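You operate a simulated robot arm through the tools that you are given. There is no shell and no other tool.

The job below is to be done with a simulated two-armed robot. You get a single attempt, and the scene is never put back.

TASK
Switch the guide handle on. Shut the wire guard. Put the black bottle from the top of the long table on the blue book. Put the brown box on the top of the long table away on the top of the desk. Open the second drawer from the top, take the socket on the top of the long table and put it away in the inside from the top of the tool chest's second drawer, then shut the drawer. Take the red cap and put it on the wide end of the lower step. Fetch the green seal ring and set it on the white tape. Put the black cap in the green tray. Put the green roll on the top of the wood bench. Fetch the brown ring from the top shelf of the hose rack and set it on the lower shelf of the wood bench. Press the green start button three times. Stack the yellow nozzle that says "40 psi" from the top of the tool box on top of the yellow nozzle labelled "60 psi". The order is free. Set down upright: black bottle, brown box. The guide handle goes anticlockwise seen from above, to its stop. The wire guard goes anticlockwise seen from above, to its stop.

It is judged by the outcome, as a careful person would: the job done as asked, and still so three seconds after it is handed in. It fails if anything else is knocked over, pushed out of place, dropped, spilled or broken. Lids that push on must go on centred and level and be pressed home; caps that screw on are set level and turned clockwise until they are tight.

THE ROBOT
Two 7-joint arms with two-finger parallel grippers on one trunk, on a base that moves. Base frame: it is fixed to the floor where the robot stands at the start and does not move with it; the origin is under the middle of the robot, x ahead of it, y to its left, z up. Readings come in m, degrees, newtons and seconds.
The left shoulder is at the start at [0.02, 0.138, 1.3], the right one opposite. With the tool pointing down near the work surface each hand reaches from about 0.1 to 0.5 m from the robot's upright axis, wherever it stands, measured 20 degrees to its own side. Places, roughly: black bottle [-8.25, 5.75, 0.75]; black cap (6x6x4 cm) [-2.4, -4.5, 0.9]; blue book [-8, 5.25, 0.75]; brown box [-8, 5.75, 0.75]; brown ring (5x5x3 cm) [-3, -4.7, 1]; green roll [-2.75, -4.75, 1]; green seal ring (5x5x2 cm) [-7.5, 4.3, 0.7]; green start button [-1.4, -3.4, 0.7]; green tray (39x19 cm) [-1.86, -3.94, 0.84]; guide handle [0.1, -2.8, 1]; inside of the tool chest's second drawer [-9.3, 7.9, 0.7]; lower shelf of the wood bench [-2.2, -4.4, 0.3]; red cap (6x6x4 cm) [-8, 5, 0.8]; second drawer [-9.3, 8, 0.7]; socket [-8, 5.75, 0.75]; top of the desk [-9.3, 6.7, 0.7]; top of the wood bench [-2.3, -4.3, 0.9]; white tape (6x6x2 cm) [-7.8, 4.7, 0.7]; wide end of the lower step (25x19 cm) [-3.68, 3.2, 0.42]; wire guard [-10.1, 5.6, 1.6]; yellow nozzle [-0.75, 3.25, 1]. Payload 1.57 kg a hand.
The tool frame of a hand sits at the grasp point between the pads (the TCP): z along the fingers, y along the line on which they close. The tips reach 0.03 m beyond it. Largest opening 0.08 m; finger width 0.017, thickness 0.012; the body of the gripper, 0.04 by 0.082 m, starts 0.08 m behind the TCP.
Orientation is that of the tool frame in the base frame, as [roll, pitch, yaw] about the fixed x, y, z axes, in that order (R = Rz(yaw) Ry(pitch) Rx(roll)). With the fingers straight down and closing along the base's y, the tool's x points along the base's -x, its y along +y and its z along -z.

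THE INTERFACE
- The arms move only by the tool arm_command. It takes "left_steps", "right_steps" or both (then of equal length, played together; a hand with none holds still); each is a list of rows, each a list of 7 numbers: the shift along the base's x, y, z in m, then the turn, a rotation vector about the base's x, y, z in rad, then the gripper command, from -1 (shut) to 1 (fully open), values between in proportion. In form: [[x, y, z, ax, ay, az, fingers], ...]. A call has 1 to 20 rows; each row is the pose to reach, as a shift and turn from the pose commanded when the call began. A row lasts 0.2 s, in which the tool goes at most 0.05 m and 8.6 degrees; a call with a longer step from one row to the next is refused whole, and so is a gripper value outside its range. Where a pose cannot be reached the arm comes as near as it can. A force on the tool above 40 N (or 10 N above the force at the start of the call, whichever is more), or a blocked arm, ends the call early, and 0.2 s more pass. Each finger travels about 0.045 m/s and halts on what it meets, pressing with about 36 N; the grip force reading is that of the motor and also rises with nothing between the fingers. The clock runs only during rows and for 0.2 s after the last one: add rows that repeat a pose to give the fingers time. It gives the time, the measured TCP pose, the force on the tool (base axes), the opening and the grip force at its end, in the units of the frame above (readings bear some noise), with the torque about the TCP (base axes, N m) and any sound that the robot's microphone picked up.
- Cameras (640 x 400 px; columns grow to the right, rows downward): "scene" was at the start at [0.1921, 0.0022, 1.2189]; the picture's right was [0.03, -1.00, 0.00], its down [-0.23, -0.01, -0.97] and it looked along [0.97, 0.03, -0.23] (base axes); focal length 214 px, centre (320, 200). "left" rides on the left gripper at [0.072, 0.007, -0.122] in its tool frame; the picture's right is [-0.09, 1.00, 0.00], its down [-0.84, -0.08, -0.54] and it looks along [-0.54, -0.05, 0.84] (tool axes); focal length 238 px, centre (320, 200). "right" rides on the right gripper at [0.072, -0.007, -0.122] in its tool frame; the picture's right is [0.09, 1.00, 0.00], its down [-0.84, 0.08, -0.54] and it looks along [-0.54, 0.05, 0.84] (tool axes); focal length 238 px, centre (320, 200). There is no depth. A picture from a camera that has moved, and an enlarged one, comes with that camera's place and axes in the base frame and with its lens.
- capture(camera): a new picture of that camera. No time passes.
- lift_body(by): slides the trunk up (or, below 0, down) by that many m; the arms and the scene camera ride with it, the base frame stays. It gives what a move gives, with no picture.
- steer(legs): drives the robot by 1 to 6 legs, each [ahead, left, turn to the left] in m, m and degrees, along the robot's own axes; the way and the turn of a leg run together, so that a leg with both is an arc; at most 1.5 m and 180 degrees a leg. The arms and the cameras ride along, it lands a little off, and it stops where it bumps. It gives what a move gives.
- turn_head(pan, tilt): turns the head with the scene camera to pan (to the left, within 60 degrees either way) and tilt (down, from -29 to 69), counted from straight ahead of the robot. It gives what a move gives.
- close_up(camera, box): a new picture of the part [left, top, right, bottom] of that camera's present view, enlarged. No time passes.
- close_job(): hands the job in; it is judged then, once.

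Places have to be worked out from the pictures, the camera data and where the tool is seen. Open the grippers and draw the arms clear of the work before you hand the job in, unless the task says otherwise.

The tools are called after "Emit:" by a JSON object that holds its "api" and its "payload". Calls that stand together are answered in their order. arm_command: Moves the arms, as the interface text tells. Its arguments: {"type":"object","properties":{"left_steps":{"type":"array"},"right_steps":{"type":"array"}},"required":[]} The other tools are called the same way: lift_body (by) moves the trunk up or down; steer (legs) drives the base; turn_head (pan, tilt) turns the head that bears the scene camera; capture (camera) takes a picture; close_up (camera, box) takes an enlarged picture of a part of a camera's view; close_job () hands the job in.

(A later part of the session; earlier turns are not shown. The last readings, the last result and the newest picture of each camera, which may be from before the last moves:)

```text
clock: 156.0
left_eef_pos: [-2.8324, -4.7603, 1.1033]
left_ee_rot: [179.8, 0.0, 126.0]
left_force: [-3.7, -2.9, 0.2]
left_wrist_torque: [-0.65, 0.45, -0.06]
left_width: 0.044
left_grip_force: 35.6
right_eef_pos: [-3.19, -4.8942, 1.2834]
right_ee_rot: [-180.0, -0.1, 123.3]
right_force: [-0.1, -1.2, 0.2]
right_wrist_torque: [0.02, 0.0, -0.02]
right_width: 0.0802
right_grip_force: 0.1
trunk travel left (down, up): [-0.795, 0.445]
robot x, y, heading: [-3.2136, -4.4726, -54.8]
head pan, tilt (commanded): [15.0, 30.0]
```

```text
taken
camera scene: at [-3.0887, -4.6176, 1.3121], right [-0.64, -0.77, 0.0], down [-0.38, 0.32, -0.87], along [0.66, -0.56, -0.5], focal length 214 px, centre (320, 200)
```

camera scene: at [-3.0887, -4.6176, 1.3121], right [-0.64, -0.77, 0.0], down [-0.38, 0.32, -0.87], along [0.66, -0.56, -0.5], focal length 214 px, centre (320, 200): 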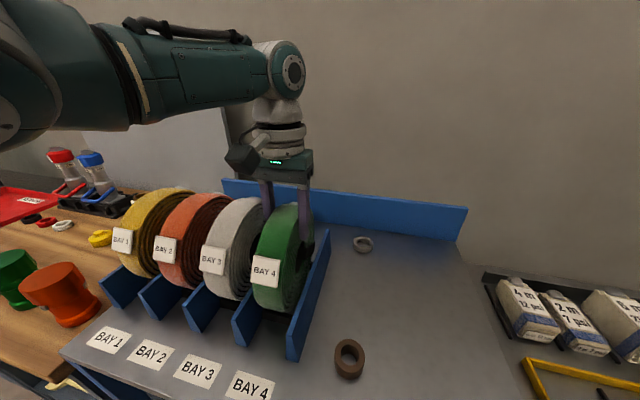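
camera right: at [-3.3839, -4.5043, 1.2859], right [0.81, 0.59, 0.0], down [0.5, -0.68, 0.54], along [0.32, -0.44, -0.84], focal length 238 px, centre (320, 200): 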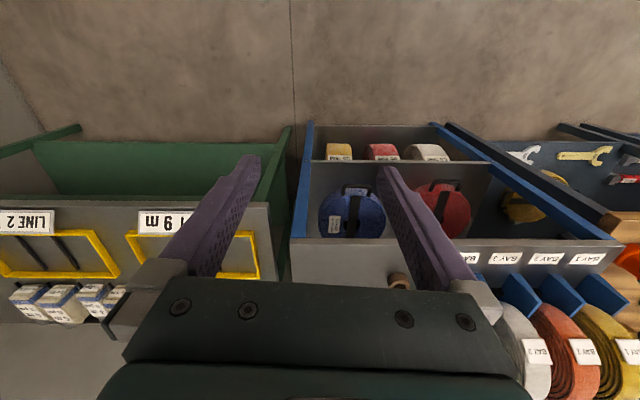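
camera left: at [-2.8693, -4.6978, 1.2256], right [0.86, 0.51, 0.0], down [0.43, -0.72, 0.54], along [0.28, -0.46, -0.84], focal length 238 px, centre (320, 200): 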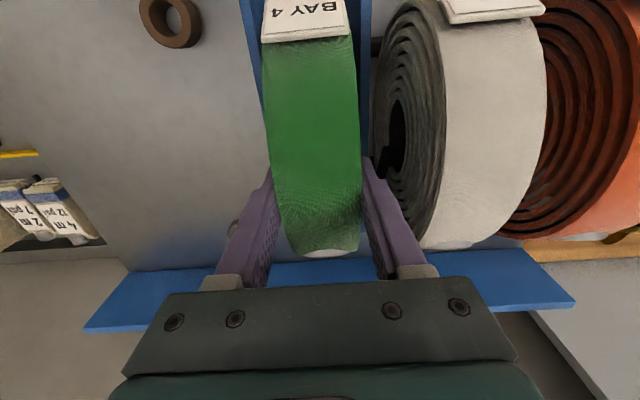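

Gripped at 0.044 m width. I lift 3 cm to check it comes free (watching for weight and snags).

Emit:
{"api": "arm_command", "payload": {"left_steps": [[0, 0, 0.01, 0, 0, 0, -1], [0, 0, 0.02, 0, 0, 0, -1], [0, 0, 0.03, 0, 0, 0, -1], [0, 0, 0.04, 0, 0, 0, -1]]}}

Emit:
{"api": "capture", "payload": {"camera": "scene"}}

```text
clock: 157.0
left_eef_pos: [-2.8333, -4.7613, 1.1435]
left_ee_rot: [179.6, -0.2, 126.1]
left_force: [-0.4, -0.2, -8.9]
left_wrist_torque: [-0.05, -0.04, 0.02]
left_width: 0.0437
left_grip_force: 35.9
right_eef_pos: [-3.1908, -4.8946, 1.2835]
right_ee_rot: [179.9, -0.2, 123.3]
right_force: [0.5, -0.1, 0.0]
right_wrist_torque: [0.02, 0.01, 0.01]
right_width: 0.0801
right_grip_force: 0.1
trunk travel left (down, up): [-0.795, 0.445]
robot x, y, heading: [-3.2139, -4.4787, -55.1]
head pan, tilt (commanded): [15.0, 30.0]
```

```text
taken
camera scene: at [-3.0887, -4.617, 1.312], right [-0.64, -0.77, 0.0], down [-0.38, 0.32, -0.87], along [0.66, -0.56, -0.5], focal length 214 px, centre (320, 200)
```

scene: 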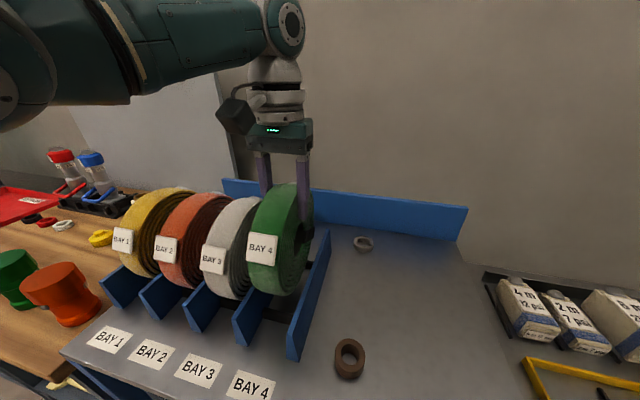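

The roll came free (≈0.9 kg). I raise the arm and trunk so it clears everything.

Emit:
{"api": "arm_command", "payload": {"left_steps": [[0, 0, 0.025, 0, 0, 0, -1], [0, 0, 0.05, 0, 0, 0, -1], [0, 0, 0.075, 0, 0, 0, -1], [0, 0, 0.1, 0, 0, 0, -1]]}}

Emit:
{"api": "lift_body", "payload": {"by": 0.15}}

Emit:
{"api": "steer", "payload": {"legs": [[-0.35, 0, 0]]}}

Emit:
{"api": "capture", "payload": {"camera": "scene"}}

```text
clock: 158.0
left_eef_pos: [-2.8333, -4.7597, 1.2444]
left_ee_rot: [179.6, -0.1, 125.9]
left_force: [-0.9, 0.2, -10.1]
left_wrist_torque: [-0.04, 0.01, 0.0]
left_width: 0.0439
left_grip_force: 35.7
right_eef_pos: [-3.1914, -4.8942, 1.2849]
right_ee_rot: [-179.9, -0.3, 123.3]
right_force: [-0.4, -0.7, 0.6]
right_wrist_torque: [0.0, 0.01, 0.04]
right_width: 0.08
right_grip_force: 0.0
trunk travel left (down, up): [-0.795, 0.445]
robot x, y, heading: [-3.2124, -4.4757, -54.9]
head pan, tilt (commanded): [15.0, 30.0]
```

```text
clock: 159.8
left_eef_pos: [-2.8332, -4.761, 1.3939]
left_ee_rot: [179.6, -0.1, 126.0]
left_force: [-0.6, -0.6, -10.6]
left_wrist_torque: [-0.06, 0.0, -0.01]
left_width: 0.0439
left_grip_force: 36.3
right_eef_pos: [-3.1901, -4.8945, 1.4351]
right_ee_rot: [180.0, -0.3, 123.3]
right_force: [-0.4, 0.3, -0.5]
right_wrist_torque: [0.0, 0.03, 0.0]
right_width: 0.0801
right_grip_force: 0.1
trunk travel left (down, up): [-0.945, 0.295]
robot x, y, heading: [-3.2132, -4.4737, -55.1]
head pan, tilt (commanded): [15.0, 30.0]
```

```text
clock: 162.0
left_eef_pos: [-3.0305, -4.4785, 1.3935]
left_ee_rot: [179.6, -0.1, 125.9]
left_force: [-0.4, 0.7, -9.2]
left_wrist_torque: [-0.04, -0.02, 0.02]
left_width: 0.0441
left_grip_force: 35.6
right_eef_pos: [-3.3874, -4.6128, 1.4333]
right_ee_rot: [-179.9, -0.2, 123.1]
right_force: [1.3, 0.3, 0.0]
right_wrist_torque: [0.0, -0.02, 0.0]
right_width: 0.0797
right_grip_force: 0.1
trunk travel left (down, up): [-0.945, 0.295]
robot x, y, heading: [-3.4104, -4.1964, -55.0]
head pan, tilt (commanded): [15.0, 30.0]
```

```text
taken
camera scene: at [-3.2862, -4.3353, 1.462], right [-0.64, -0.76, 0.0], down [-0.38, 0.32, -0.87], along [0.66, -0.56, -0.5], focal length 214 px, centre (320, 200)
```

scene: 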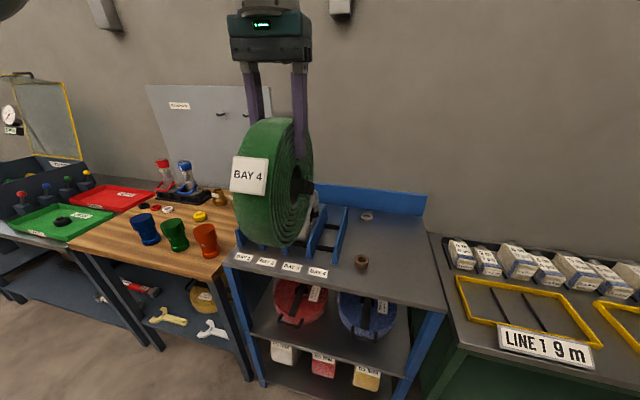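

Carrying the roll clear. I sidestep left 0.88 m to stand in front of the wood bench, then look at the free space on it.

Emit:
{"api": "steer", "payload": {"legs": [[0, 0.88, 0]]}}

Emit:
{"api": "turn_head", "payload": {"pan": 5, "tilt": 35}}

Emit:
{"api": "capture", "payload": {"camera": "scene"}}

```text
clock: 166.6
left_eef_pos: [-2.3232, -4.0062, 1.3938]
left_ee_rot: [179.5, -0.1, 124.2]
left_force: [-0.4, -0.8, -9.2]
left_wrist_torque: [-0.02, -0.01, 0.02]
left_width: 0.0438
left_grip_force: 35.9
right_eef_pos: [-2.6839, -4.1291, 1.4335]
right_ee_rot: [180.0, -0.3, 121.6]
right_force: [-0.4, 0.2, -0.2]
right_wrist_torque: [0.03, -0.01, -0.04]
right_width: 0.0801
right_grip_force: 0.0
trunk travel left (down, up): [-0.945, 0.295]
robot x, y, heading: [-2.6944, -3.7109, -57.0]
head pan, tilt (commanded): [15.0, 30.0]
```

```text
clock: 167.3
left_eef_pos: [-2.3224, -4.0059, 1.3928]
left_ee_rot: [179.7, -0.1, 124.2]
left_force: [-0.1, 0.4, -10.2]
left_wrist_torque: [0.0, 0.0, 0.0]
left_width: 0.0438
left_grip_force: 36.3
right_eef_pos: [-2.6844, -4.1298, 1.4333]
right_ee_rot: [179.9, -0.2, 121.4]
right_force: [0.2, 0.4, 0.7]
right_wrist_torque: [-0.03, -0.01, 0.0]
right_width: 0.08
right_grip_force: 0.0
trunk travel left (down, up): [-0.945, 0.295]
robot x, y, heading: [-2.696, -3.7112, -56.9]
head pan, tilt (commanded): [5.0, 35.0]
```

```text
taken
camera scene: at [-2.5869, -3.8639, 1.4542], right [-0.79, -0.62, 0.0], down [-0.36, 0.45, -0.82], along [0.51, -0.64, -0.57], focal length 214 px, centre (320, 200)
```

scene: 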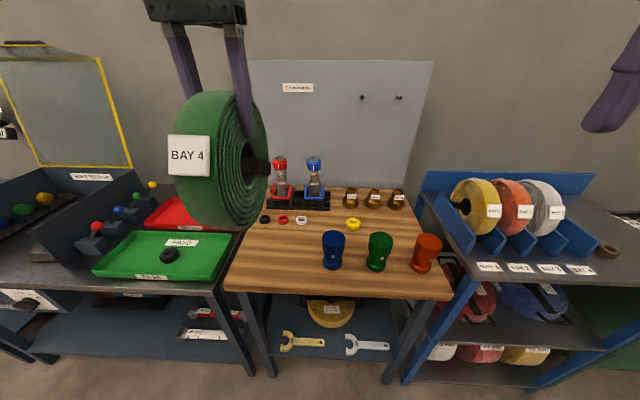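

There's a free ~0.27×0.26 m area at the bench's front-left (centre s≈(-2.17,-4.18)). To lay the roll flat I first turn the hand 90° clockwise about the vertical at this safe height.

Emit:
{"api": "arm_command", "payload": {"left_steps": [[0, 0, 0, 0, 0, -0.1428, -1], [0, 0, 0, 0, 0, -0.2856, -1], [0, 0, 0, 0, 0, -0.4284, -1], [0, 0, 0, 0, 0, -0.5712, -1], [0, 0, 0, 0, 0, -0.714, -1], [0, 0, 0, 0, 0, -0.8568, -1], [0, 0, 0, 0, 0, -0.9996, -1], [0, 0, 0, 0, 0, -1.1424, -1], [0, 0, 0, 0, 0, -1.2852, -1], [0, 0, 0, 0, 0, -1.428, -1], [0, 0, 0, 0, 0, -1.56, -1]]}}

Emit:
{"api": "capture", "payload": {"camera": "scene"}}

```text
clock: 169.7
left_eef_pos: [-2.3214, -4.0064, 1.3939]
left_ee_rot: [179.7, 0.1, 34.6]
left_force: [0.3, -0.3, -10.2]
left_wrist_torque: [-0.05, 0.02, -0.02]
left_width: 0.044
left_grip_force: 36.4
right_eef_pos: [-2.6833, -4.1295, 1.4332]
right_ee_rot: [-180.0, -0.2, 121.6]
right_force: [-0.6, -0.3, -0.8]
right_wrist_torque: [-0.03, 0.0, 0.01]
right_width: 0.0801
right_grip_force: 0.0
trunk travel left (down, up): [-0.945, 0.295]
robot x, y, heading: [-2.6949, -3.7117, -56.9]
head pan, tilt (commanded): [5.0, 35.0]
```

```text
taken
camera scene: at [-2.587, -3.8639, 1.4542], right [-0.79, -0.62, 0.0], down [-0.36, 0.45, -0.82], along [0.51, -0.64, -0.57], focal length 214 px, centre (320, 200)
```

scene: 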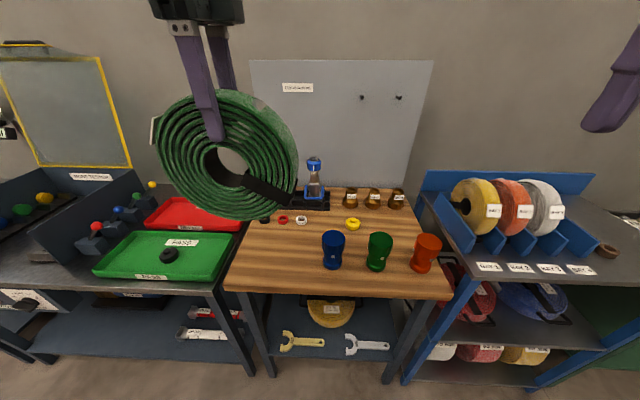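

The wrist turn works. I lower the trunk 0.2 m, then tilt the hand forward so the roll becomes nearly horizontal.

Emit:
{"api": "lift_body", "payload": {"by": -0.2}}

Emit:
{"api": "arm_command", "payload": {"left_steps": [[0.003, -0.004, -0.01, -0.115, -0.08, 0, -1], [0.006, -0.008, -0.02, -0.23, -0.16, 0, -1], [0.009, -0.012, -0.03, -0.344, -0.241, 0, -1], [0.012, -0.016, -0.04, -0.459, -0.321, 0, -1], [0.015, -0.02, -0.05, -0.574, -0.401, 0, -1], [0.018, -0.025, -0.06, -0.689, -0.481, 0, -1], [0.021, -0.029, -0.07, -0.804, -0.562, 0, -1], [0.024, -0.033, -0.08, -0.918, -0.642, 0, -1], [0.026, -0.037, -0.09, -1.033, -0.722, 0, -1]]}}

Emit:
{"api": "capture", "payload": {"camera": "scene"}}

Emit:
{"api": "capture", "payload": {"camera": "left"}}

```text
clock: 171.9
left_eef_pos: [-2.3227, -4.0062, 1.194]
left_ee_rot: [179.7, 0.1, 34.8]
left_force: [-0.2, 0.5, -10.0]
left_wrist_torque: [-0.04, 0.04, -0.02]
left_width: 0.044
left_grip_force: 36.0
right_eef_pos: [-2.6841, -4.1296, 1.2341]
right_ee_rot: [-180.0, -0.3, 121.4]
right_force: [0.1, 0.5, -0.9]
right_wrist_torque: [0.04, -0.01, -0.01]
right_width: 0.08
right_grip_force: 0.0
trunk travel left (down, up): [-0.745, 0.495]
robot x, y, heading: [-2.6935, -3.7096, -56.9]
head pan, tilt (commanded): [5.0, 35.0]
```

```text
clock: 173.9
left_eef_pos: [-2.2962, -4.043, 1.1031]
left_ee_rot: [107.6, 0.2, 34.9]
left_force: [-0.1, -0.4, -9.7]
left_wrist_torque: [0.56, 0.43, 0.02]
left_width: 0.044
left_grip_force: 36.0
right_eef_pos: [-2.6839, -4.1289, 1.2337]
right_ee_rot: [180.0, -0.2, 121.5]
right_force: [-0.5, 0.6, 1.4]
right_wrist_torque: [0.01, -0.02, 0.02]
right_width: 0.08
right_grip_force: 0.1
trunk travel left (down, up): [-0.745, 0.495]
robot x, y, heading: [-2.6964, -3.7081, -56.7]
head pan, tilt (commanded): [5.0, 35.0]
```

```text
taken
camera scene: at [-2.5874, -3.8636, 1.2542], right [-0.79, -0.62, 0.0], down [-0.36, 0.45, -0.82], along [0.51, -0.64, -0.57], focal length 214 px, centre (320, 200)
```

scene: 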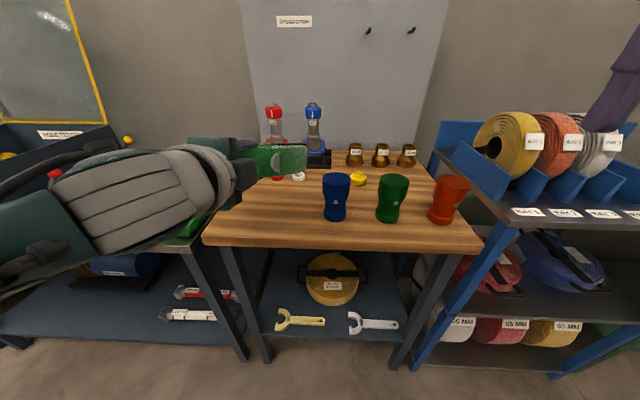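

```text
taken
camera left: at [-2.3029, -3.9069, 1.1466], right [0.1, -0.3, 0.95], down [-1.0, -0.04, 0.09], along [0.01, -0.95, -0.3], focal length 238 px, centre (320, 200)
```

left: 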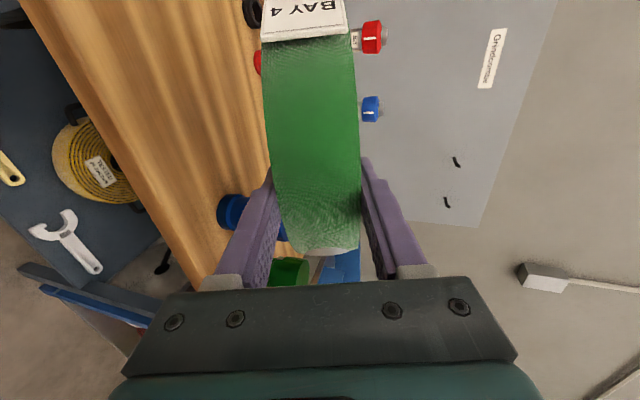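

Roll is now ~18° off horizontal with the tool pointing forward. I drive 0.15 m ahead and 0.035 m left, bringing it over the free area, then tilt another ~8°.

Emit:
{"api": "steer", "payload": {"legs": [[0.15, 0.035, 0]]}}

Emit:
{"api": "arm_command", "payload": {"left_steps": [[0, 0, -0.02, -0.055, -0.038, 0, -1], [0, 0, -0.04, -0.109, -0.076, 0, -1], [0, 0, -0.06, -0.109, -0.076, 0, -1]]}}

Emit:
{"api": "capture", "payload": {"camera": "scene"}}

Emit:
{"api": "capture", "payload": {"camera": "left"}}

```text
clock: 175.3
left_eef_pos: [-2.1855, -4.1481, 1.1036]
left_ee_rot: [107.4, -0.1, 35.1]
left_force: [-0.5, 0.8, -10.1]
left_wrist_torque: [0.52, 0.43, 0.03]
left_width: 0.0439
left_grip_force: 35.9
right_eef_pos: [-2.573, -4.236, 1.2337]
right_ee_rot: [-180.0, -0.2, 121.7]
right_force: [0.6, -0.6, -1.1]
right_wrist_torque: [-0.01, -0.01, 0.0]
right_width: 0.08
right_grip_force: 0.2
trunk travel left (down, up): [-0.745, 0.495]
robot x, y, heading: [-2.5829, -3.8125, -56.7]
head pan, tilt (commanded): [5.0, 35.0]
```

```text
clock: 176.1
left_eef_pos: [-2.1865, -4.1495, 1.0431]
left_ee_rot: [100.1, 0.2, 35.1]
left_force: [0.3, 0.9, -10.2]
left_wrist_torque: [0.56, 0.41, 0.01]
left_width: 0.0439
left_grip_force: 36.0
right_eef_pos: [-2.5712, -4.2347, 1.233]
right_ee_rot: [-180.0, -0.3, 121.7]
right_force: [0.7, 0.4, -0.1]
right_wrist_torque: [0.02, 0.0, -0.01]
right_width: 0.08
right_grip_force: 0.0
trunk travel left (down, up): [-0.745, 0.495]
robot x, y, heading: [-2.5837, -3.8184, -56.5]
head pan, tilt (commanded): [5.0, 35.0]
```

```text
taken
camera scene: at [-2.4757, -3.969, 1.2542], right [-0.78, -0.62, 0.0], down [-0.36, 0.45, -0.82], along [0.51, -0.64, -0.57], focal length 214 px, centre (320, 200)
```

scene: 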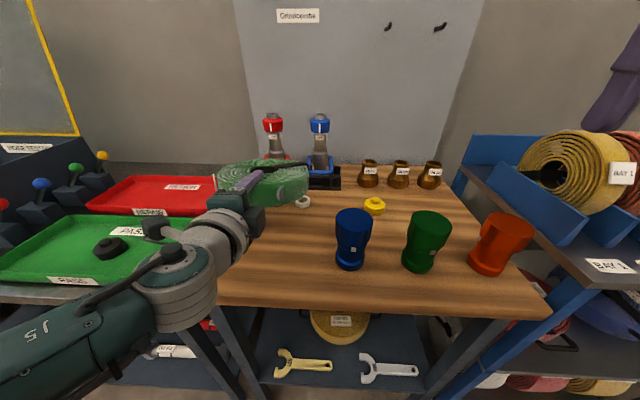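

```text
taken
camera left: at [-2.1952, -4.0085, 1.071], right [0.03, -0.19, 0.98], down [-1.0, -0.03, 0.02], along [0.03, -0.98, -0.19], focal length 238 px, centre (320, 200)
```

left: 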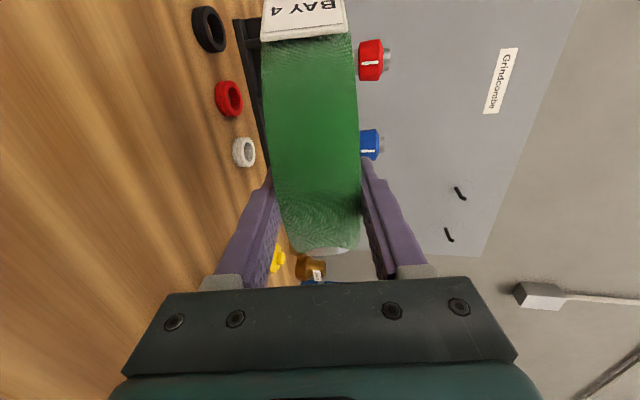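

Roll centre is now over (s 4.17, n 2.20) ~10° from flat. I lower toward the bench, watching contact force.

Emit:
{"api": "arm_command", "payload": {"left_steps": [[0, 0, -0.025, 0, 0, 0, -1], [0, 0, -0.05, 0, 0, 0, -1], [0, 0, -0.075, 0, 0, 0, -1], [0, 0, -0.09, 0, 0, 0, -1]]}}

Emit:
{"api": "capture", "payload": {"camera": "scene"}}

```text
clock: 177.1
left_eef_pos: [-2.1855, -4.1468, 0.9628]
left_ee_rot: [99.9, -0.2, 35.1]
left_force: [0.0, 0.4, -9.6]
left_wrist_torque: [0.57, 0.47, -0.04]
left_width: 0.0441
left_grip_force: 36.3
left hand out of reach, approached as far as the arm can: row 4
right_eef_pos: [-2.5719, -4.2347, 1.2339]
right_ee_rot: [179.9, -0.2, 121.6]
right_force: [-0.5, -0.4, 0.6]
right_wrist_torque: [-0.02, 0.01, -0.01]
right_width: 0.0799
right_grip_force: 0.1
trunk travel left (down, up): [-0.745, 0.495]
robot x, y, heading: [-2.5858, -3.8186, -56.6]
head pan, tilt (commanded): [5.0, 35.0]
```

```text
taken
camera scene: at [-2.4755, -3.9688, 1.2542], right [-0.78, -0.62, 0.0], down [-0.36, 0.45, -0.82], along [0.51, -0.64, -0.57], focal length 214 px, centre (320, 200)
```

scene: 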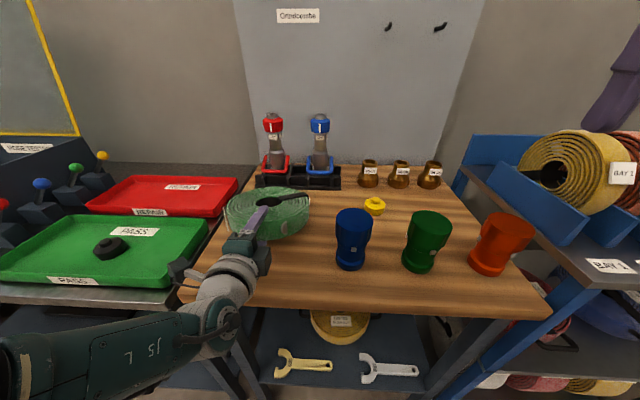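

Arm reach limit hit at z≈0.963, so I continue the descent with the trunk: 2.5 cm down.

Emit:
{"api": "lift_body", "payload": {"by": -0.025}}

Emit:
{"api": "close_up", "payload": {"camera": "scene", "box": [160, 150, 400, 300]}}

```text
clock: 177.8
left_eef_pos: [-2.1843, -4.1469, 0.9367]
left_ee_rot: [99.8, -0.2, 35.1]
left_force: [0.0, -0.1, -9.7]
left_wrist_torque: [0.55, 0.46, 0.02]
left_width: 0.0438
left_grip_force: 35.9
right_eef_pos: [-2.5719, -4.235, 1.2084]
right_ee_rot: [-180.0, -0.3, 121.7]
right_force: [0.5, -0.5, 0.4]
right_wrist_torque: [-0.01, 0.0, 0.02]
right_width: 0.08
right_grip_force: 0.0
trunk travel left (down, up): [-0.72, 0.52]
robot x, y, heading: [-2.5855, -3.8195, -56.7]
head pan, tilt (commanded): [5.0, 35.0]
```

```text
2.67 times, centred on (280, 225) of scene
camera zoom: at [-2.4756, -3.969, 1.2292], right [-0.78, -0.62, 0.0], down [-0.36, 0.45, -0.82], along [0.51, -0.64, -0.57], focal length 572 px, centre (427, 133)
```

zoom: 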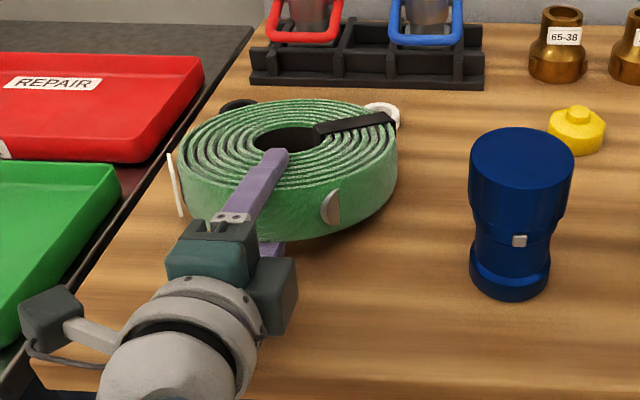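

The roll is a bit larger (R≈0.086) and its far rim is ~2 cm from the rings. I pull back 2 cm, then lower the last millimetres with the trunk.

Emit:
{"api": "arm_command", "payload": {"left_steps": [[-0.006, 0.008, 0, 0, 0, 0, -1], [-0.0115, 0.0164, 0, 0, 0, 0, -1]]}}

Emit:
{"api": "lift_body", "payload": {"by": -0.008}}

Emit:
{"api": "close_up", "payload": {"camera": "scene", "box": [160, 150, 400, 300]}}

```text
clock: 178.4
left_eef_pos: [-2.1957, -4.1294, 0.938]
left_ee_rot: [99.8, -0.2, 35.1]
left_force: [0.4, 0.0, -9.2]
left_wrist_torque: [0.55, 0.46, 0.05]
left_width: 0.044
left_grip_force: 36.1
right_eef_pos: [-2.5738, -4.2359, 1.2082]
right_ee_rot: [-180.0, -0.2, 121.7]
right_force: [-0.2, -0.7, -0.1]
right_wrist_torque: [0.0, 0.02, 0.01]
right_width: 0.08
right_grip_force: 0.0
trunk travel left (down, up): [-0.72, 0.52]
robot x, y, heading: [-2.584, -3.8147, -56.6]
head pan, tilt (commanded): [5.0, 35.0]
```

```text
clock: 179.0
left_eef_pos: [-2.1954, -4.1302, 0.93]
left_ee_rot: [99.8, 0.0, 35.2]
left_force: [-0.6, 0.5, -6.3]
left_wrist_torque: [0.17, 0.07, 0.04]
left_width: 0.0441
left_grip_force: 35.8
right_eef_pos: [-2.5719, -4.2344, 1.2007]
right_ee_rot: [179.9, -0.3, 121.7]
right_force: [-0.9, 0.3, 0.6]
right_wrist_torque: [-0.02, 0.02, -0.01]
right_width: 0.08
right_grip_force: 0.0
trunk travel left (down, up): [-0.712, 0.528]
robot x, y, heading: [-2.5839, -3.8179, -56.8]
head pan, tilt (commanded): [5.0, 35.0]
```

```text
2.67 times, centred on (280, 225) of scene
camera zoom: at [-2.4755, -3.969, 1.2212], right [-0.78, -0.62, 0.0], down [-0.36, 0.45, -0.82], along [0.51, -0.64, -0.57], focal length 572 px, centre (427, 133)
```

zoom: 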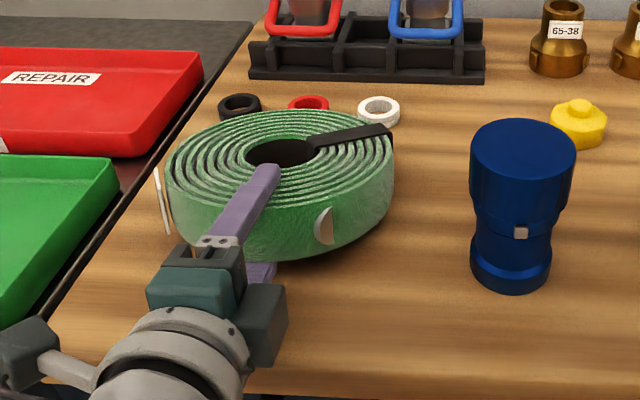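

The far rim touches the bench. I open the fingers slightly (to ~0.052 m) so the roll settles on the lower finger, then slide the hand out backward.

Emit:
{"api": "arm_command", "payload": {"left_steps": [[0, 0, 0, 0, 0, 0, 0.28], [0, 0, 0, 0, 0, 0, 0.3], [0, 0, 0, 0, 0, 0, 0.3]]}}

Emit:
{"api": "close_up", "payload": {"camera": "scene", "box": [160, 150, 400, 300]}}

```text
clock: 179.8
left_eef_pos: [-2.1954, -4.1299, 0.9297]
left_ee_rot: [99.7, 0.0, 35.1]
left_force: [-0.9, 0.5, -4.4]
left_wrist_torque: [-0.1, -0.04, 0.04]
left_width: 0.0562
left_grip_force: 2.1
right_eef_pos: [-2.5709, -4.2353, 1.2015]
right_ee_rot: [179.9, -0.2, 121.8]
right_force: [-0.6, 0.6, -0.5]
right_wrist_torque: [0.03, -0.03, 0.0]
right_width: 0.0801
right_grip_force: 0.1
trunk travel left (down, up): [-0.712, 0.528]
robot x, y, heading: [-2.585, -3.8172, -56.7]
head pan, tilt (commanded): [5.0, 35.0]
```

```text
2.67 times, centred on (280, 225) of scene
camera zoom: at [-2.4753, -3.9692, 1.2213], right [-0.78, -0.62, 0.0], down [-0.36, 0.45, -0.82], along [0.51, -0.64, -0.57], focal length 572 px, centre (427, 133)
```

zoom: 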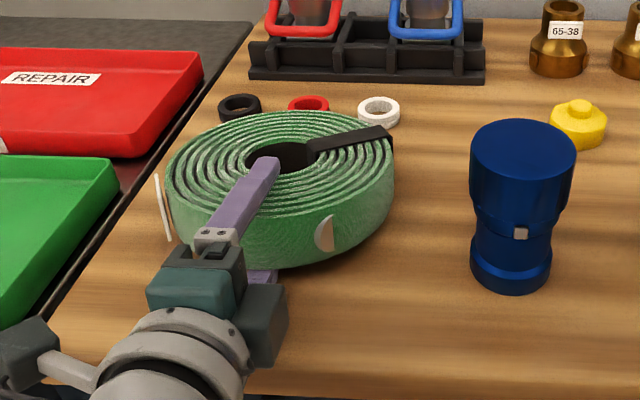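

The roll settled onto the lower finger. I withdraw the hand backward along its axis.

Emit:
{"api": "arm_command", "payload": {"left_steps": [[-0.0113, 0.0161, 0.002, 0, 0, 0, 0.4], [-0.0226, 0.0323, 0.004, 0, 0, 0, 0.4], [-0.0339, 0.0484, 0.006, 0, 0, 0, 0.4], [-0.0452, 0.0646, 0.008, 0, 0, 0, 0.4], [-0.0565, 0.0807, 0.01, 0, 0, 0, 0.4]]}}

Emit:
{"api": "close_up", "payload": {"camera": "scene", "box": [160, 150, 400, 300]}}

```text
clock: 181.0
left_eef_pos: [-2.2533, -4.0499, 0.9392]
left_ee_rot: [99.9, 0.0, 35.2]
left_force: [0.1, 0.5, -3.8]
left_wrist_torque: [0.02, 0.01, 0.04]
left_width: 0.0601
left_grip_force: 2.5
right_eef_pos: [-2.5713, -4.2353, 1.2009]
right_ee_rot: [179.9, -0.1, 121.7]
right_force: [-0.2, -1.3, -0.5]
right_wrist_torque: [-0.01, -0.02, 0.0]
right_width: 0.08
right_grip_force: 0.0
trunk travel left (down, up): [-0.712, 0.528]
robot x, y, heading: [-2.5793, -3.8135, -56.7]
head pan, tilt (commanded): [5.0, 35.0]
```

```text
2.67 times, centred on (280, 225) of scene
camera zoom: at [-2.4753, -3.9692, 1.2213], right [-0.78, -0.62, 0.0], down [-0.36, 0.45, -0.82], along [0.51, -0.64, -0.57], focal length 572 px, centre (427, 133)
```

zoom: 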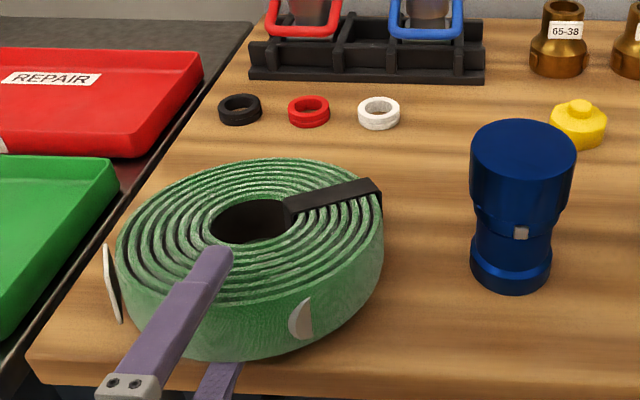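

The roll got dragged back with the finger (its near rim is now about at the bench edge). I'll use the right hand as a stop in front of the roll: turn it so its camera faces away from the left wrist, and bring it next to the left fingers.

Emit:
{"api": "arm_command", "payload": {"right_steps": [[0.02, 0.014, 0, 0, 0, 0.14, -1], [0.04, 0.028, 0, 0, 0, 0.28, -1], [0.06, 0.042, 0, 0, 0, 0.42, -1], [0.08, 0.056, 0, 0, 0, 0.56, -1], [0.1, 0.07, 0, 0, 0, 0.7, -1], [0.12, 0.084, 0, 0, 0, 0.84, -1], [0.14, 0.098, 0, 0, 0, 0.98, -1], [0.16, 0.112, 0, 0, 0, 1.12, -1], [0.18, 0.126, 0, 0, 0, 1.26, -1], [0.2, 0.14, 0, 0, 0, 1.4, -1], [0.22, 0.154, 0, 0, 0, 1.54, -1], [0.235, 0.164, 0, 0, 0, 1.57, -1]]}}

Emit:
{"api": "capture", "payload": {"camera": "scene"}}

Emit:
{"api": "capture", "payload": {"camera": "right"}}

```text
clock: 183.6
left_eef_pos: [-2.2542, -4.0487, 0.9393]
left_ee_rot: [99.9, -0.1, 35.1]
left_force: [-0.9, 2.1, -3.5]
left_wrist_torque: [0.05, 0.05, 0.05]
left_width: 0.0601
left_grip_force: 2.5
right_eef_pos: [-2.3355, -4.0717, 1.2005]
right_ee_rot: [180.0, -0.1, -148.3]
right_force: [0.0, -0.4, -0.3]
right_wrist_torque: [0.01, 0.0, 0.0]
right_width: 0.0
right_grip_force: 21.6
trunk travel left (down, up): [-0.712, 0.528]
robot x, y, heading: [-2.5858, -3.817, -56.6]
head pan, tilt (commanded): [5.0, 35.0]
```

```text
taken
camera scene: at [-2.4754, -3.9691, 1.2213], right [-0.78, -0.62, 0.0], down [-0.36, 0.45, -0.82], along [0.51, -0.64, -0.57], focal length 214 px, centre (320, 200)
```

scene: 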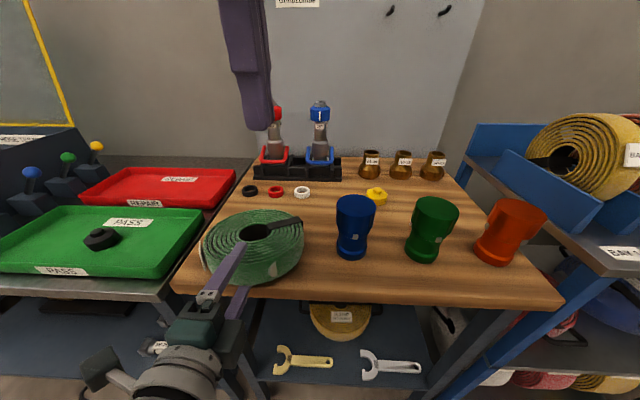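

```text
taken
camera right: at [-2.3923, -4.115, 1.3219], right [-0.6, 0.8, 0.0], down [0.67, 0.51, 0.54], along [0.43, 0.33, -0.84], focal length 238 px, centre (320, 200)
```

right: 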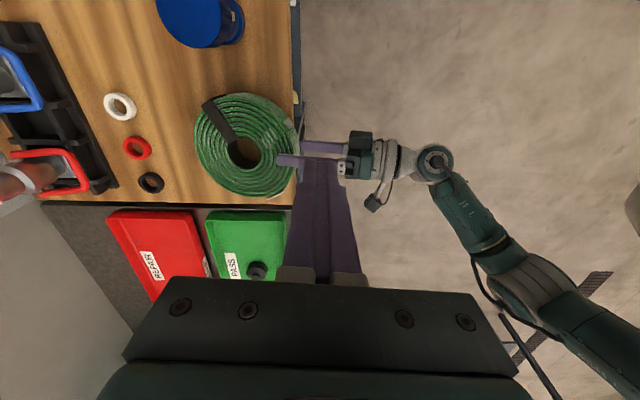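

The right camera gives a good top view: the roll's near rim is at the bench edge, the left fingers overlap it by ~3.5 cm. I lower the right closed fingers right beside the left fingers, in front of the rim.

Emit:
{"api": "arm_command", "payload": {"right_steps": [[0.014, 0.01, 0, 0, 0, 0, -1], [0.025, 0.0236, -0.02, 0, 0, 0, -1], [0.025, 0.0236, -0.06, 0, 0, 0, -1], [0.025, 0.0236, -0.1, 0, 0, 0, -1], [0.025, 0.0236, -0.14, 0, 0, 0, -1], [0.025, 0.0236, -0.18, 0, 0, 0, -1], [0.025, 0.0236, -0.22, 0, 0, 0, -1], [0.025, 0.0236, -0.25, 0, 0, 0, -1]]}}

Emit:
{"api": "capture", "payload": {"camera": "right"}}

Emit:
{"api": "capture", "payload": {"camera": "scene"}}

```text
clock: 185.4
left_eef_pos: [-2.2535, -4.0494, 0.9378]
left_ee_rot: [99.8, -0.1, 35.1]
left_force: [-0.2, 0.5, -4.7]
left_wrist_torque: [-0.01, 0.04, 0.06]
left_width: 0.0601
left_grip_force: 2.4
right_eef_pos: [-2.3313, -4.0692, 0.9627]
right_ee_rot: [-179.1, -0.8, -149.8]
right_force: [-0.2, -0.2, -0.6]
right_wrist_torque: [0.01, -0.02, -0.02]
right_width: 0.0
right_grip_force: 20.8
right hand out of reach, approached as far as the arm can: row 7, 8
trunk travel left (down, up): [-0.712, 0.528]
robot x, y, heading: [-2.5828, -3.8183, -56.6]
head pan, tilt (commanded): [5.0, 35.0]
```

```text
taken
camera right: at [-2.3882, -4.1099, 1.0848], right [-0.58, 0.81, -0.01], down [0.69, 0.5, 0.53], along [0.44, 0.3, -0.85], focal length 238 px, centre (320, 200)
```

right: 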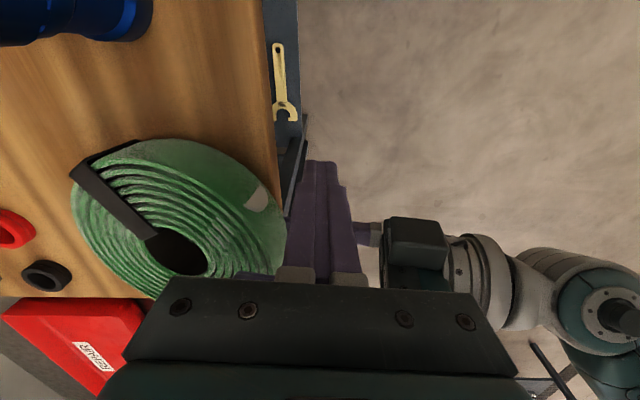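

```text
taken
camera scene: at [-2.4664, -3.9503, 1.2058], right [-0.62, -0.79, 0.0], down [-0.56, 0.44, -0.7], along [0.55, -0.43, -0.71], focal length 214 px, centre (320, 200)
```

scene: 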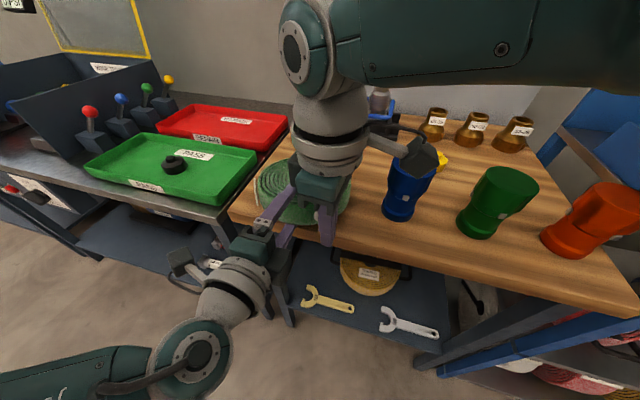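

The right hand can't get close enough to act as a stop. Better idea: pull the roll's rim slightly past the bench edge so the lower finger is in front of the bench, drop the finger below bench level (roll stays flat on the bench), then push the roll back in. First I take the right hand up and away.

Emit:
{"api": "arm_command", "payload": {"right_steps": [[0, 0, 0.04, 0, 0, 0, -1], [0, 0, 0.08, 0, 0, 0, -1], [0, 0, 0.12, 0, 0, 0, -1], [0, 0, 0.16, 0, 0, 0, -1], [-0.01, -0.007, 0.2, 0, 0, 0, -1], [-0.03, -0.02, 0.22, 0, 0, 0, -1], [-0.06, -0.04, 0.22, 0, 0, 0, -1], [-0.09, -0.06, 0.22, 0, 0, 0, -1], [-0.12, -0.08, 0.22, 0, 0, 0, -1]]}}

Emit:
{"api": "arm_command", "payload": {"left_steps": [[-0.0057, 0.0081, 0, 0, 0, 0, 0.4], [-0.0115, 0.0162, 0, 0, 0, 0, 0.4], [-0.0172, 0.0243, 0, 0, 0, 0, 0.4]]}}

Emit:
{"api": "capture", "payload": {"camera": "right"}}

Emit:
{"api": "capture", "payload": {"camera": "scene"}}

```text
clock: 187.4
left_eef_pos: [-2.2541, -4.05, 0.9391]
left_ee_rot: [99.7, -0.1, 35.1]
left_force: [-0.9, -0.2, -4.4]
left_wrist_torque: [-0.04, 0.07, -0.03]
left_width: 0.0601
left_grip_force: 2.0
right_eef_pos: [-2.4478, -4.1324, 1.1828]
right_ee_rot: [179.8, -0.2, -148.4]
right_force: [-1.2, 0.2, 0.9]
right_wrist_torque: [0.0, -0.03, 0.02]
right_width: 0.0
right_grip_force: 20.9
trunk travel left (down, up): [-0.712, 0.528]
robot x, y, heading: [-2.5832, -3.8143, -56.3]
head pan, tilt (commanded): [5.0, 35.0]
```

```text
clock: 188.2
left_eef_pos: [-2.2695, -4.0251, 0.9393]
left_ee_rot: [99.8, -0.1, 35.2]
left_force: [1.4, -0.5, -5.0]
left_wrist_torque: [0.01, 0.02, 0.04]
left_width: 0.06
left_grip_force: 2.2
right_eef_pos: [-2.4461, -4.1326, 1.1833]
right_ee_rot: [179.9, -0.1, -148.4]
right_force: [-0.7, 0.0, 0.1]
right_wrist_torque: [0.04, -0.03, -0.01]
right_width: 0.0
right_grip_force: 21.1
trunk travel left (down, up): [-0.712, 0.528]
robot x, y, heading: [-2.5879, -3.8138, -56.7]
head pan, tilt (commanded): [5.0, 35.0]
```

```text
taken
camera right: at [-2.5029, -4.177, 1.3046], right [-0.6, 0.8, 0.0], down [0.67, 0.5, 0.54], along [0.43, 0.33, -0.84], focal length 238 px, centre (320, 200)
```

right: 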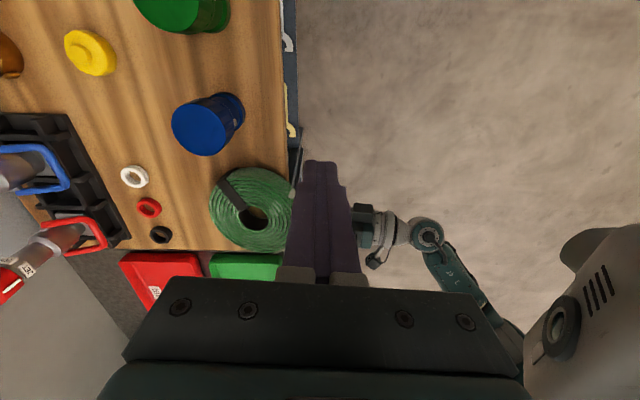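

```text
taken
camera scene: at [-2.4752, -3.9695, 1.2214], right [-0.78, -0.62, 0.0], down [-0.36, 0.45, -0.82], along [0.51, -0.64, -0.57], focal length 214 px, centre (320, 200)
```

scene: 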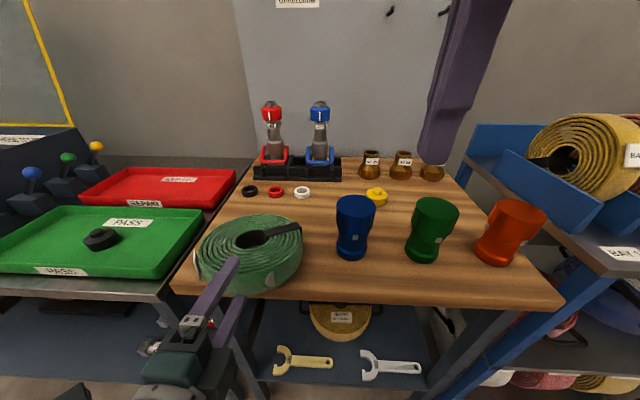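

The head view is back to normal. I zoom to see the roll relative to the bench edge and fingers.

Emit:
{"api": "close_up", "payload": {"camera": "scene", "box": [160, 190, 352, 310]}}

Emit:
{"api": "close_up", "payload": {"camera": "right", "box": [190, 140, 350, 260]}}

```text
3.33 times, centred on (256, 250) of scene
camera zoom: at [-2.4752, -3.9695, 1.2214], right [-0.78, -0.62, 0.0], down [-0.36, 0.45, -0.82], along [0.51, -0.64, -0.57], focal length 715 px, centre (533, 33)
```

zoom: 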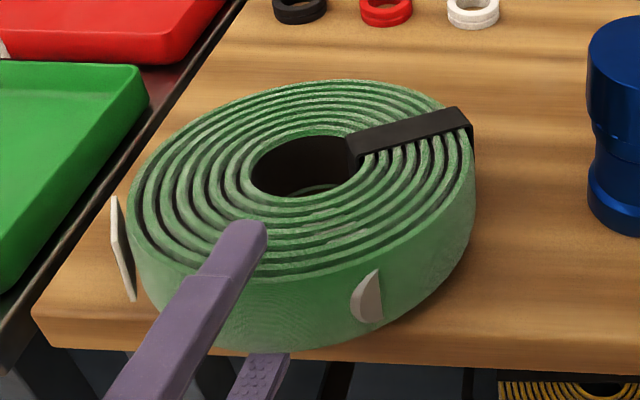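

```text
3.33 times, centred on (270, 200) of right
camera zoom: at [-2.5029, -4.177, 1.3046], right [-0.6, 0.8, 0.0], down [0.67, 0.5, 0.54], along [0.43, 0.33, -0.84], focal length 794 px, centre (487, 200)
```

zoom: 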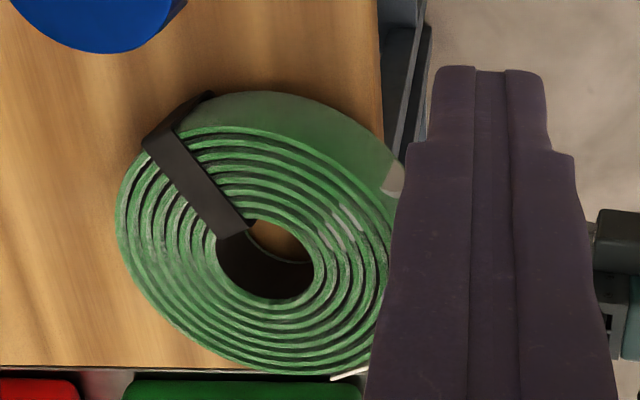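

The lower finger is now almost in front of the bench edge. I pull back 1.2 cm more, then lower the trunk 3 cm so the finger drops below and the roll rests on the bench.

Emit:
{"api": "arm_command", "payload": {"left_steps": [[-0.0035, 0.005, 0, 0, 0, 0, 0.4], [-0.0069, 0.0098, 0, 0, 0, 0, 0.4]]}}

Emit:
{"api": "lift_body", "payload": {"by": -0.02}}

Emit:
{"api": "close_up", "payload": {"camera": "scene", "box": [160, 190, 352, 310]}}

```text
clock: 188.8
left_eef_pos: [-2.2753, -4.0165, 0.9391]
left_ee_rot: [99.8, -0.1, 35.2]
left_force: [0.6, -1.2, -5.2]
left_wrist_torque: [0.01, 0.09, 0.0]
left_width: 0.0599
left_grip_force: 2.9
right_eef_pos: [-2.4467, -4.1333, 1.1821]
right_ee_rot: [179.9, -0.1, -148.4]
right_force: [0.8, 0.8, 0.3]
right_wrist_torque: [0.0, 0.03, 0.0]
right_width: 0.0002
right_grip_force: 21.4
trunk travel left (down, up): [-0.712, 0.528]
robot x, y, heading: [-2.5836, -3.8132, -56.6]
head pan, tilt (commanded): [5.0, 35.0]
```

```text
clock: 189.4
left_eef_pos: [-2.2778, -4.0155, 0.9189]
left_ee_rot: [99.9, -0.1, 35.1]
left_force: [-1.2, 2.0, -5.0]
left_wrist_torque: [0.1, 0.16, -0.03]
left_width: 0.0606
left_grip_force: 2.9
right_eef_pos: [-2.4468, -4.1331, 1.1629]
right_ee_rot: [179.9, -0.1, -148.4]
right_force: [0.6, -0.4, 0.1]
right_wrist_torque: [-0.01, 0.03, 0.0]
right_width: 0.0001
right_grip_force: 21.6
trunk travel left (down, up): [-0.692, 0.548]
robot x, y, heading: [-2.5848, -3.817, -56.5]
head pan, tilt (commanded): [5.0, 35.0]
```

```text
3.33 times, centred on (256, 250) of scene
camera zoom: at [-2.4754, -3.9691, 1.2012], right [-0.78, -0.62, 0.0], down [-0.36, 0.45, -0.82], along [0.51, -0.64, -0.57], focal length 715 px, centre (533, 33)
```

zoom: 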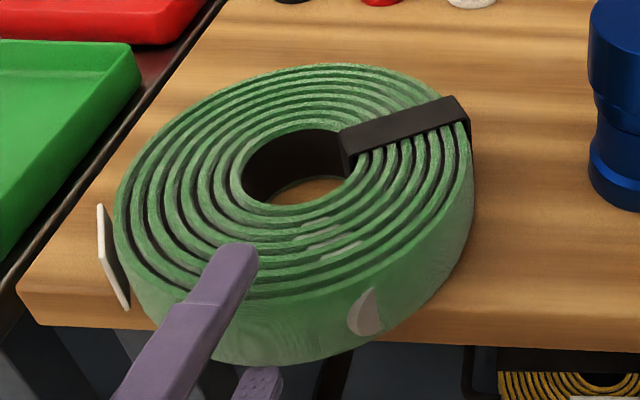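

Finger top is about at bench level now. I lower another 1.5 cm and check whether the load leaves the finger.

Emit:
{"api": "lift_body", "payload": {"by": -0.012}}

Emit:
{"api": "close_up", "payload": {"camera": "scene", "box": [160, 190, 352, 310]}}

```text
clock: 190.1
left_eef_pos: [-2.2768, -4.0181, 0.9083]
left_ee_rot: [99.7, 0.0, 35.0]
left_force: [0.0, -0.4, 0.3]
left_wrist_torque: [0.04, -0.01, -0.01]
left_width: 0.056
left_grip_force: 0.0
right_eef_pos: [-2.4472, -4.133, 1.1508]
right_ee_rot: [179.9, -0.1, -148.4]
right_force: [1.0, 0.3, -0.2]
right_wrist_torque: [0.0, -0.03, -0.04]
right_width: 0.0001
right_grip_force: 21.7
trunk travel left (down, up): [-0.68, 0.56]
robot x, y, heading: [-2.5833, -3.8183, -56.6]
head pan, tilt (commanded): [5.0, 35.0]
```

```text
3.33 times, centred on (256, 250) of scene
camera zoom: at [-2.475, -3.9695, 1.1894], right [-0.78, -0.62, 0.0], down [-0.36, 0.45, -0.82], along [0.51, -0.64, -0.57], focal length 715 px, centre (533, 33)
```

zoom: 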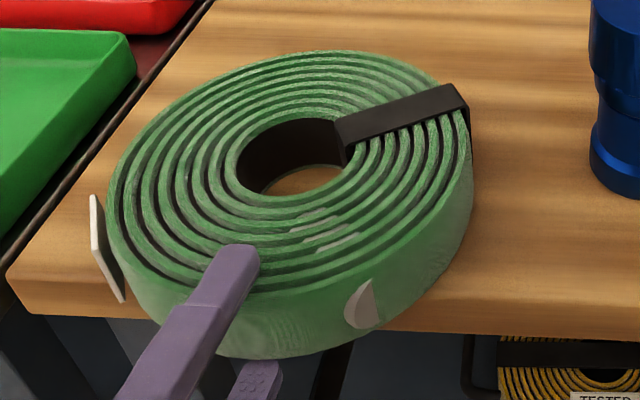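

Load is off the finger (force ≈0): the roll lies flat on the bench. I withdraw the hand straight back.

Emit:
{"api": "arm_command", "payload": {"left_steps": [[-0.0086, 0.0123, 0.002, 0, 0, 0, 0.45], [-0.0172, 0.0246, 0.003, 0, 0, 0, 0.45], [-0.0286, 0.041, 0.003, 0, 0, 0, 0.45], [-0.0401, 0.0574, 0.003, 0, 0, 0, 0.45]]}}

Emit:
{"api": "close_up", "payload": {"camera": "scene", "box": [160, 190, 352, 310]}}

```text
clock: 191.1
left_eef_pos: [-2.3162, -3.9586, 0.9103]
left_ee_rot: [99.8, -0.2, 35.0]
left_force: [-0.2, 0.0, -1.1]
left_wrist_torque: [-0.01, 0.01, -0.03]
left_width: 0.058
left_grip_force: 0.0
right_eef_pos: [-2.4457, -4.1324, 1.1507]
right_ee_rot: [179.9, -0.1, -148.4]
right_force: [-0.5, 0.2, 0.2]
right_wrist_torque: [-0.03, -0.03, 0.02]
right_width: 0.0
right_grip_force: 21.5
trunk travel left (down, up): [-0.68, 0.56]
robot x, y, heading: [-2.5826, -3.8181, -56.6]
head pan, tilt (commanded): [5.0, 35.0]
```

```text
3.33 times, centred on (256, 250) of scene
camera zoom: at [-2.4751, -3.9694, 1.1894], right [-0.78, -0.62, 0.0], down [-0.36, 0.45, -0.82], along [0.51, -0.64, -0.57], focal length 715 px, centre (533, 33)
```

zoom: 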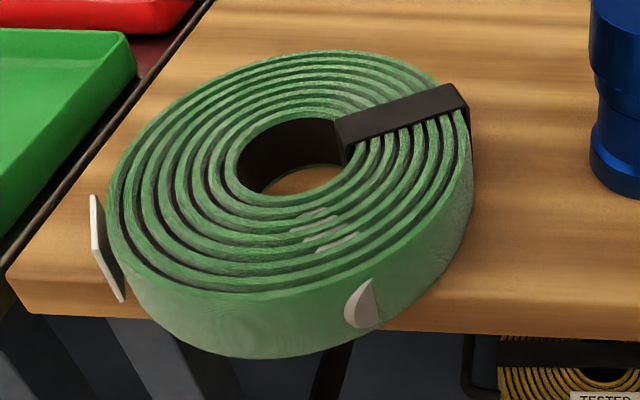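

The roll lies flat with its near rim overhanging ~3–4 cm. I close the fingers and push it straight back ~10 cm so it sits fully on the bench.

Emit:
{"api": "arm_command", "payload": {"left_steps": [[0, 0, 0, 0, 0, 0, -1], [0, 0, 0, 0, 0, 0, -1], [0.0086, -0.0123, 0, 0, 0, 0, -1], [0.0172, -0.0246, 0, 0, 0, 0, -1], [0.0258, -0.0369, 0, 0, 0, 0, -1], [0.0344, -0.0492, 0, 0, 0, 0, -1], [0.043, -0.0615, 0, 0, 0, 0, -1], [0.0516, -0.0738, 0, 0, 0, 0, -1], [0.0602, -0.0861, 0, 0, 0, 0, -1], [0.0688, -0.0984, 0, 0, 0, 0, -1]]}}

Emit:
{"api": "capture", "payload": {"camera": "scene"}}

```text
clock: 193.2
left_eef_pos: [-2.2476, -4.0567, 0.909]
left_ee_rot: [99.9, -0.1, 35.2]
left_force: [-2.2, 2.3, -1.1]
left_wrist_torque: [0.01, 0.02, 0.0]
left_width: 0.0
left_grip_force: 21.3
right_eef_pos: [-2.4466, -4.133, 1.1503]
right_ee_rot: [179.9, -0.1, -148.4]
right_force: [0.1, 0.1, -0.6]
right_wrist_torque: [0.01, -0.01, -0.01]
right_width: 0.0
right_grip_force: 20.9
trunk travel left (down, up): [-0.68, 0.56]
robot x, y, heading: [-2.5801, -3.8194, -56.5]
head pan, tilt (commanded): [5.0, 35.0]
```

```text
taken
camera scene: at [-2.4753, -3.9693, 1.1892], right [-0.78, -0.62, 0.0], down [-0.36, 0.45, -0.82], along [0.51, -0.64, -0.57], focal length 214 px, centre (320, 200)
```

scene: 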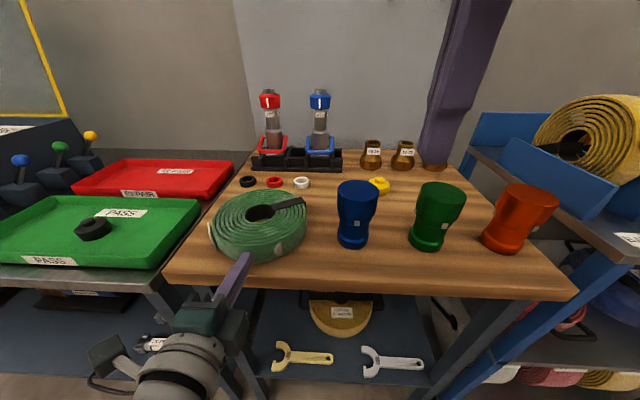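

The roll moves along nicely. I push 3.5 cm more, then back off.

Emit:
{"api": "arm_command", "payload": {"left_steps": [[0.0069, -0.0098, 0, 0, 0, 0, -1], [0.0138, -0.0197, 0, 0, 0, 0, -1], [0.02, -0.0287, 0, 0, 0, 0, -1], [0.0086, -0.0123, 0, 0, 0, 0, -1], [-0.0086, 0.0123, 0, 0, 0, 0, -1], [-0.0315, 0.0451, 0.0, 0, 0, 0, -1], [-0.054, 0.078, 0.01, 0, 0, 0, -1], [-0.077, 0.11, 0.03, 0, 0, 0, -1]]}}

Emit:
{"api": "capture", "payload": {"camera": "scene"}}

Emit:
{"api": "close_up", "payload": {"camera": "scene", "box": [160, 150, 352, 290]}}

```text
clock: 195.1
left_eef_pos: [-2.3266, -3.9474, 0.9389]
left_ee_rot: [99.8, -0.1, 35.1]
left_force: [-0.1, 0.5, -0.8]
left_wrist_torque: [0.0, -0.03, 0.03]
left_width: 0.0002
left_grip_force: 21.6
right_eef_pos: [-2.4468, -4.1336, 1.1504]
right_ee_rot: [179.9, -0.1, -148.4]
right_force: [-0.6, -0.3, 0.5]
right_wrist_torque: [0.0, -0.01, 0.01]
right_width: 0.0001
right_grip_force: 21.6
trunk travel left (down, up): [-0.68, 0.56]
robot x, y, heading: [-2.5809, -3.8146, -56.5]
head pan, tilt (commanded): [5.0, 35.0]
```

```text
taken
camera scene: at [-2.4751, -3.9694, 1.1894], right [-0.78, -0.62, 0.0], down [-0.36, 0.45, -0.82], along [0.51, -0.64, -0.57], focal length 214 px, centre (320, 200)
```

scene: 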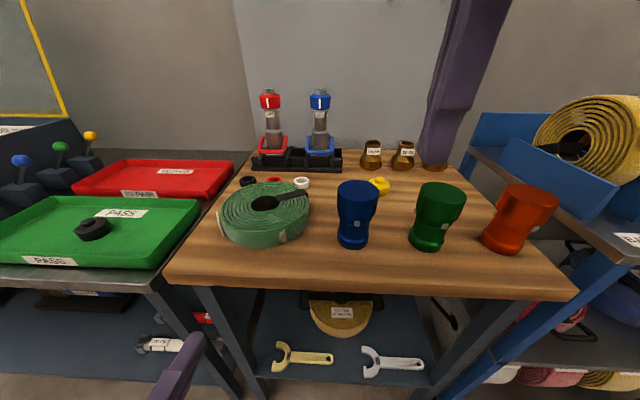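

```text
2.86 times, centred on (256, 220) of scene
camera zoom: at [-2.4751, -3.9694, 1.1894], right [-0.78, -0.62, 0.0], down [-0.36, 0.45, -0.82], along [0.51, -0.64, -0.57], focal length 613 px, centre (503, 143)
```

zoom: 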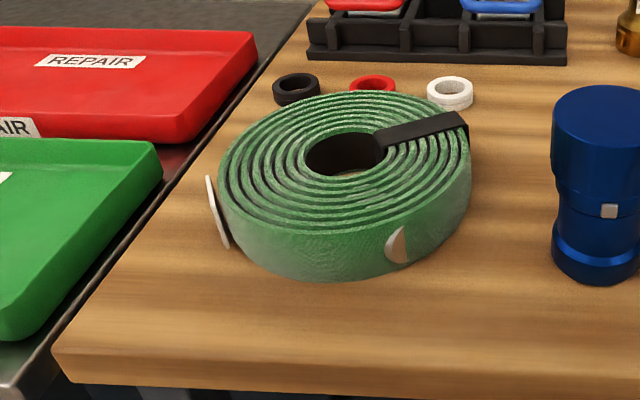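

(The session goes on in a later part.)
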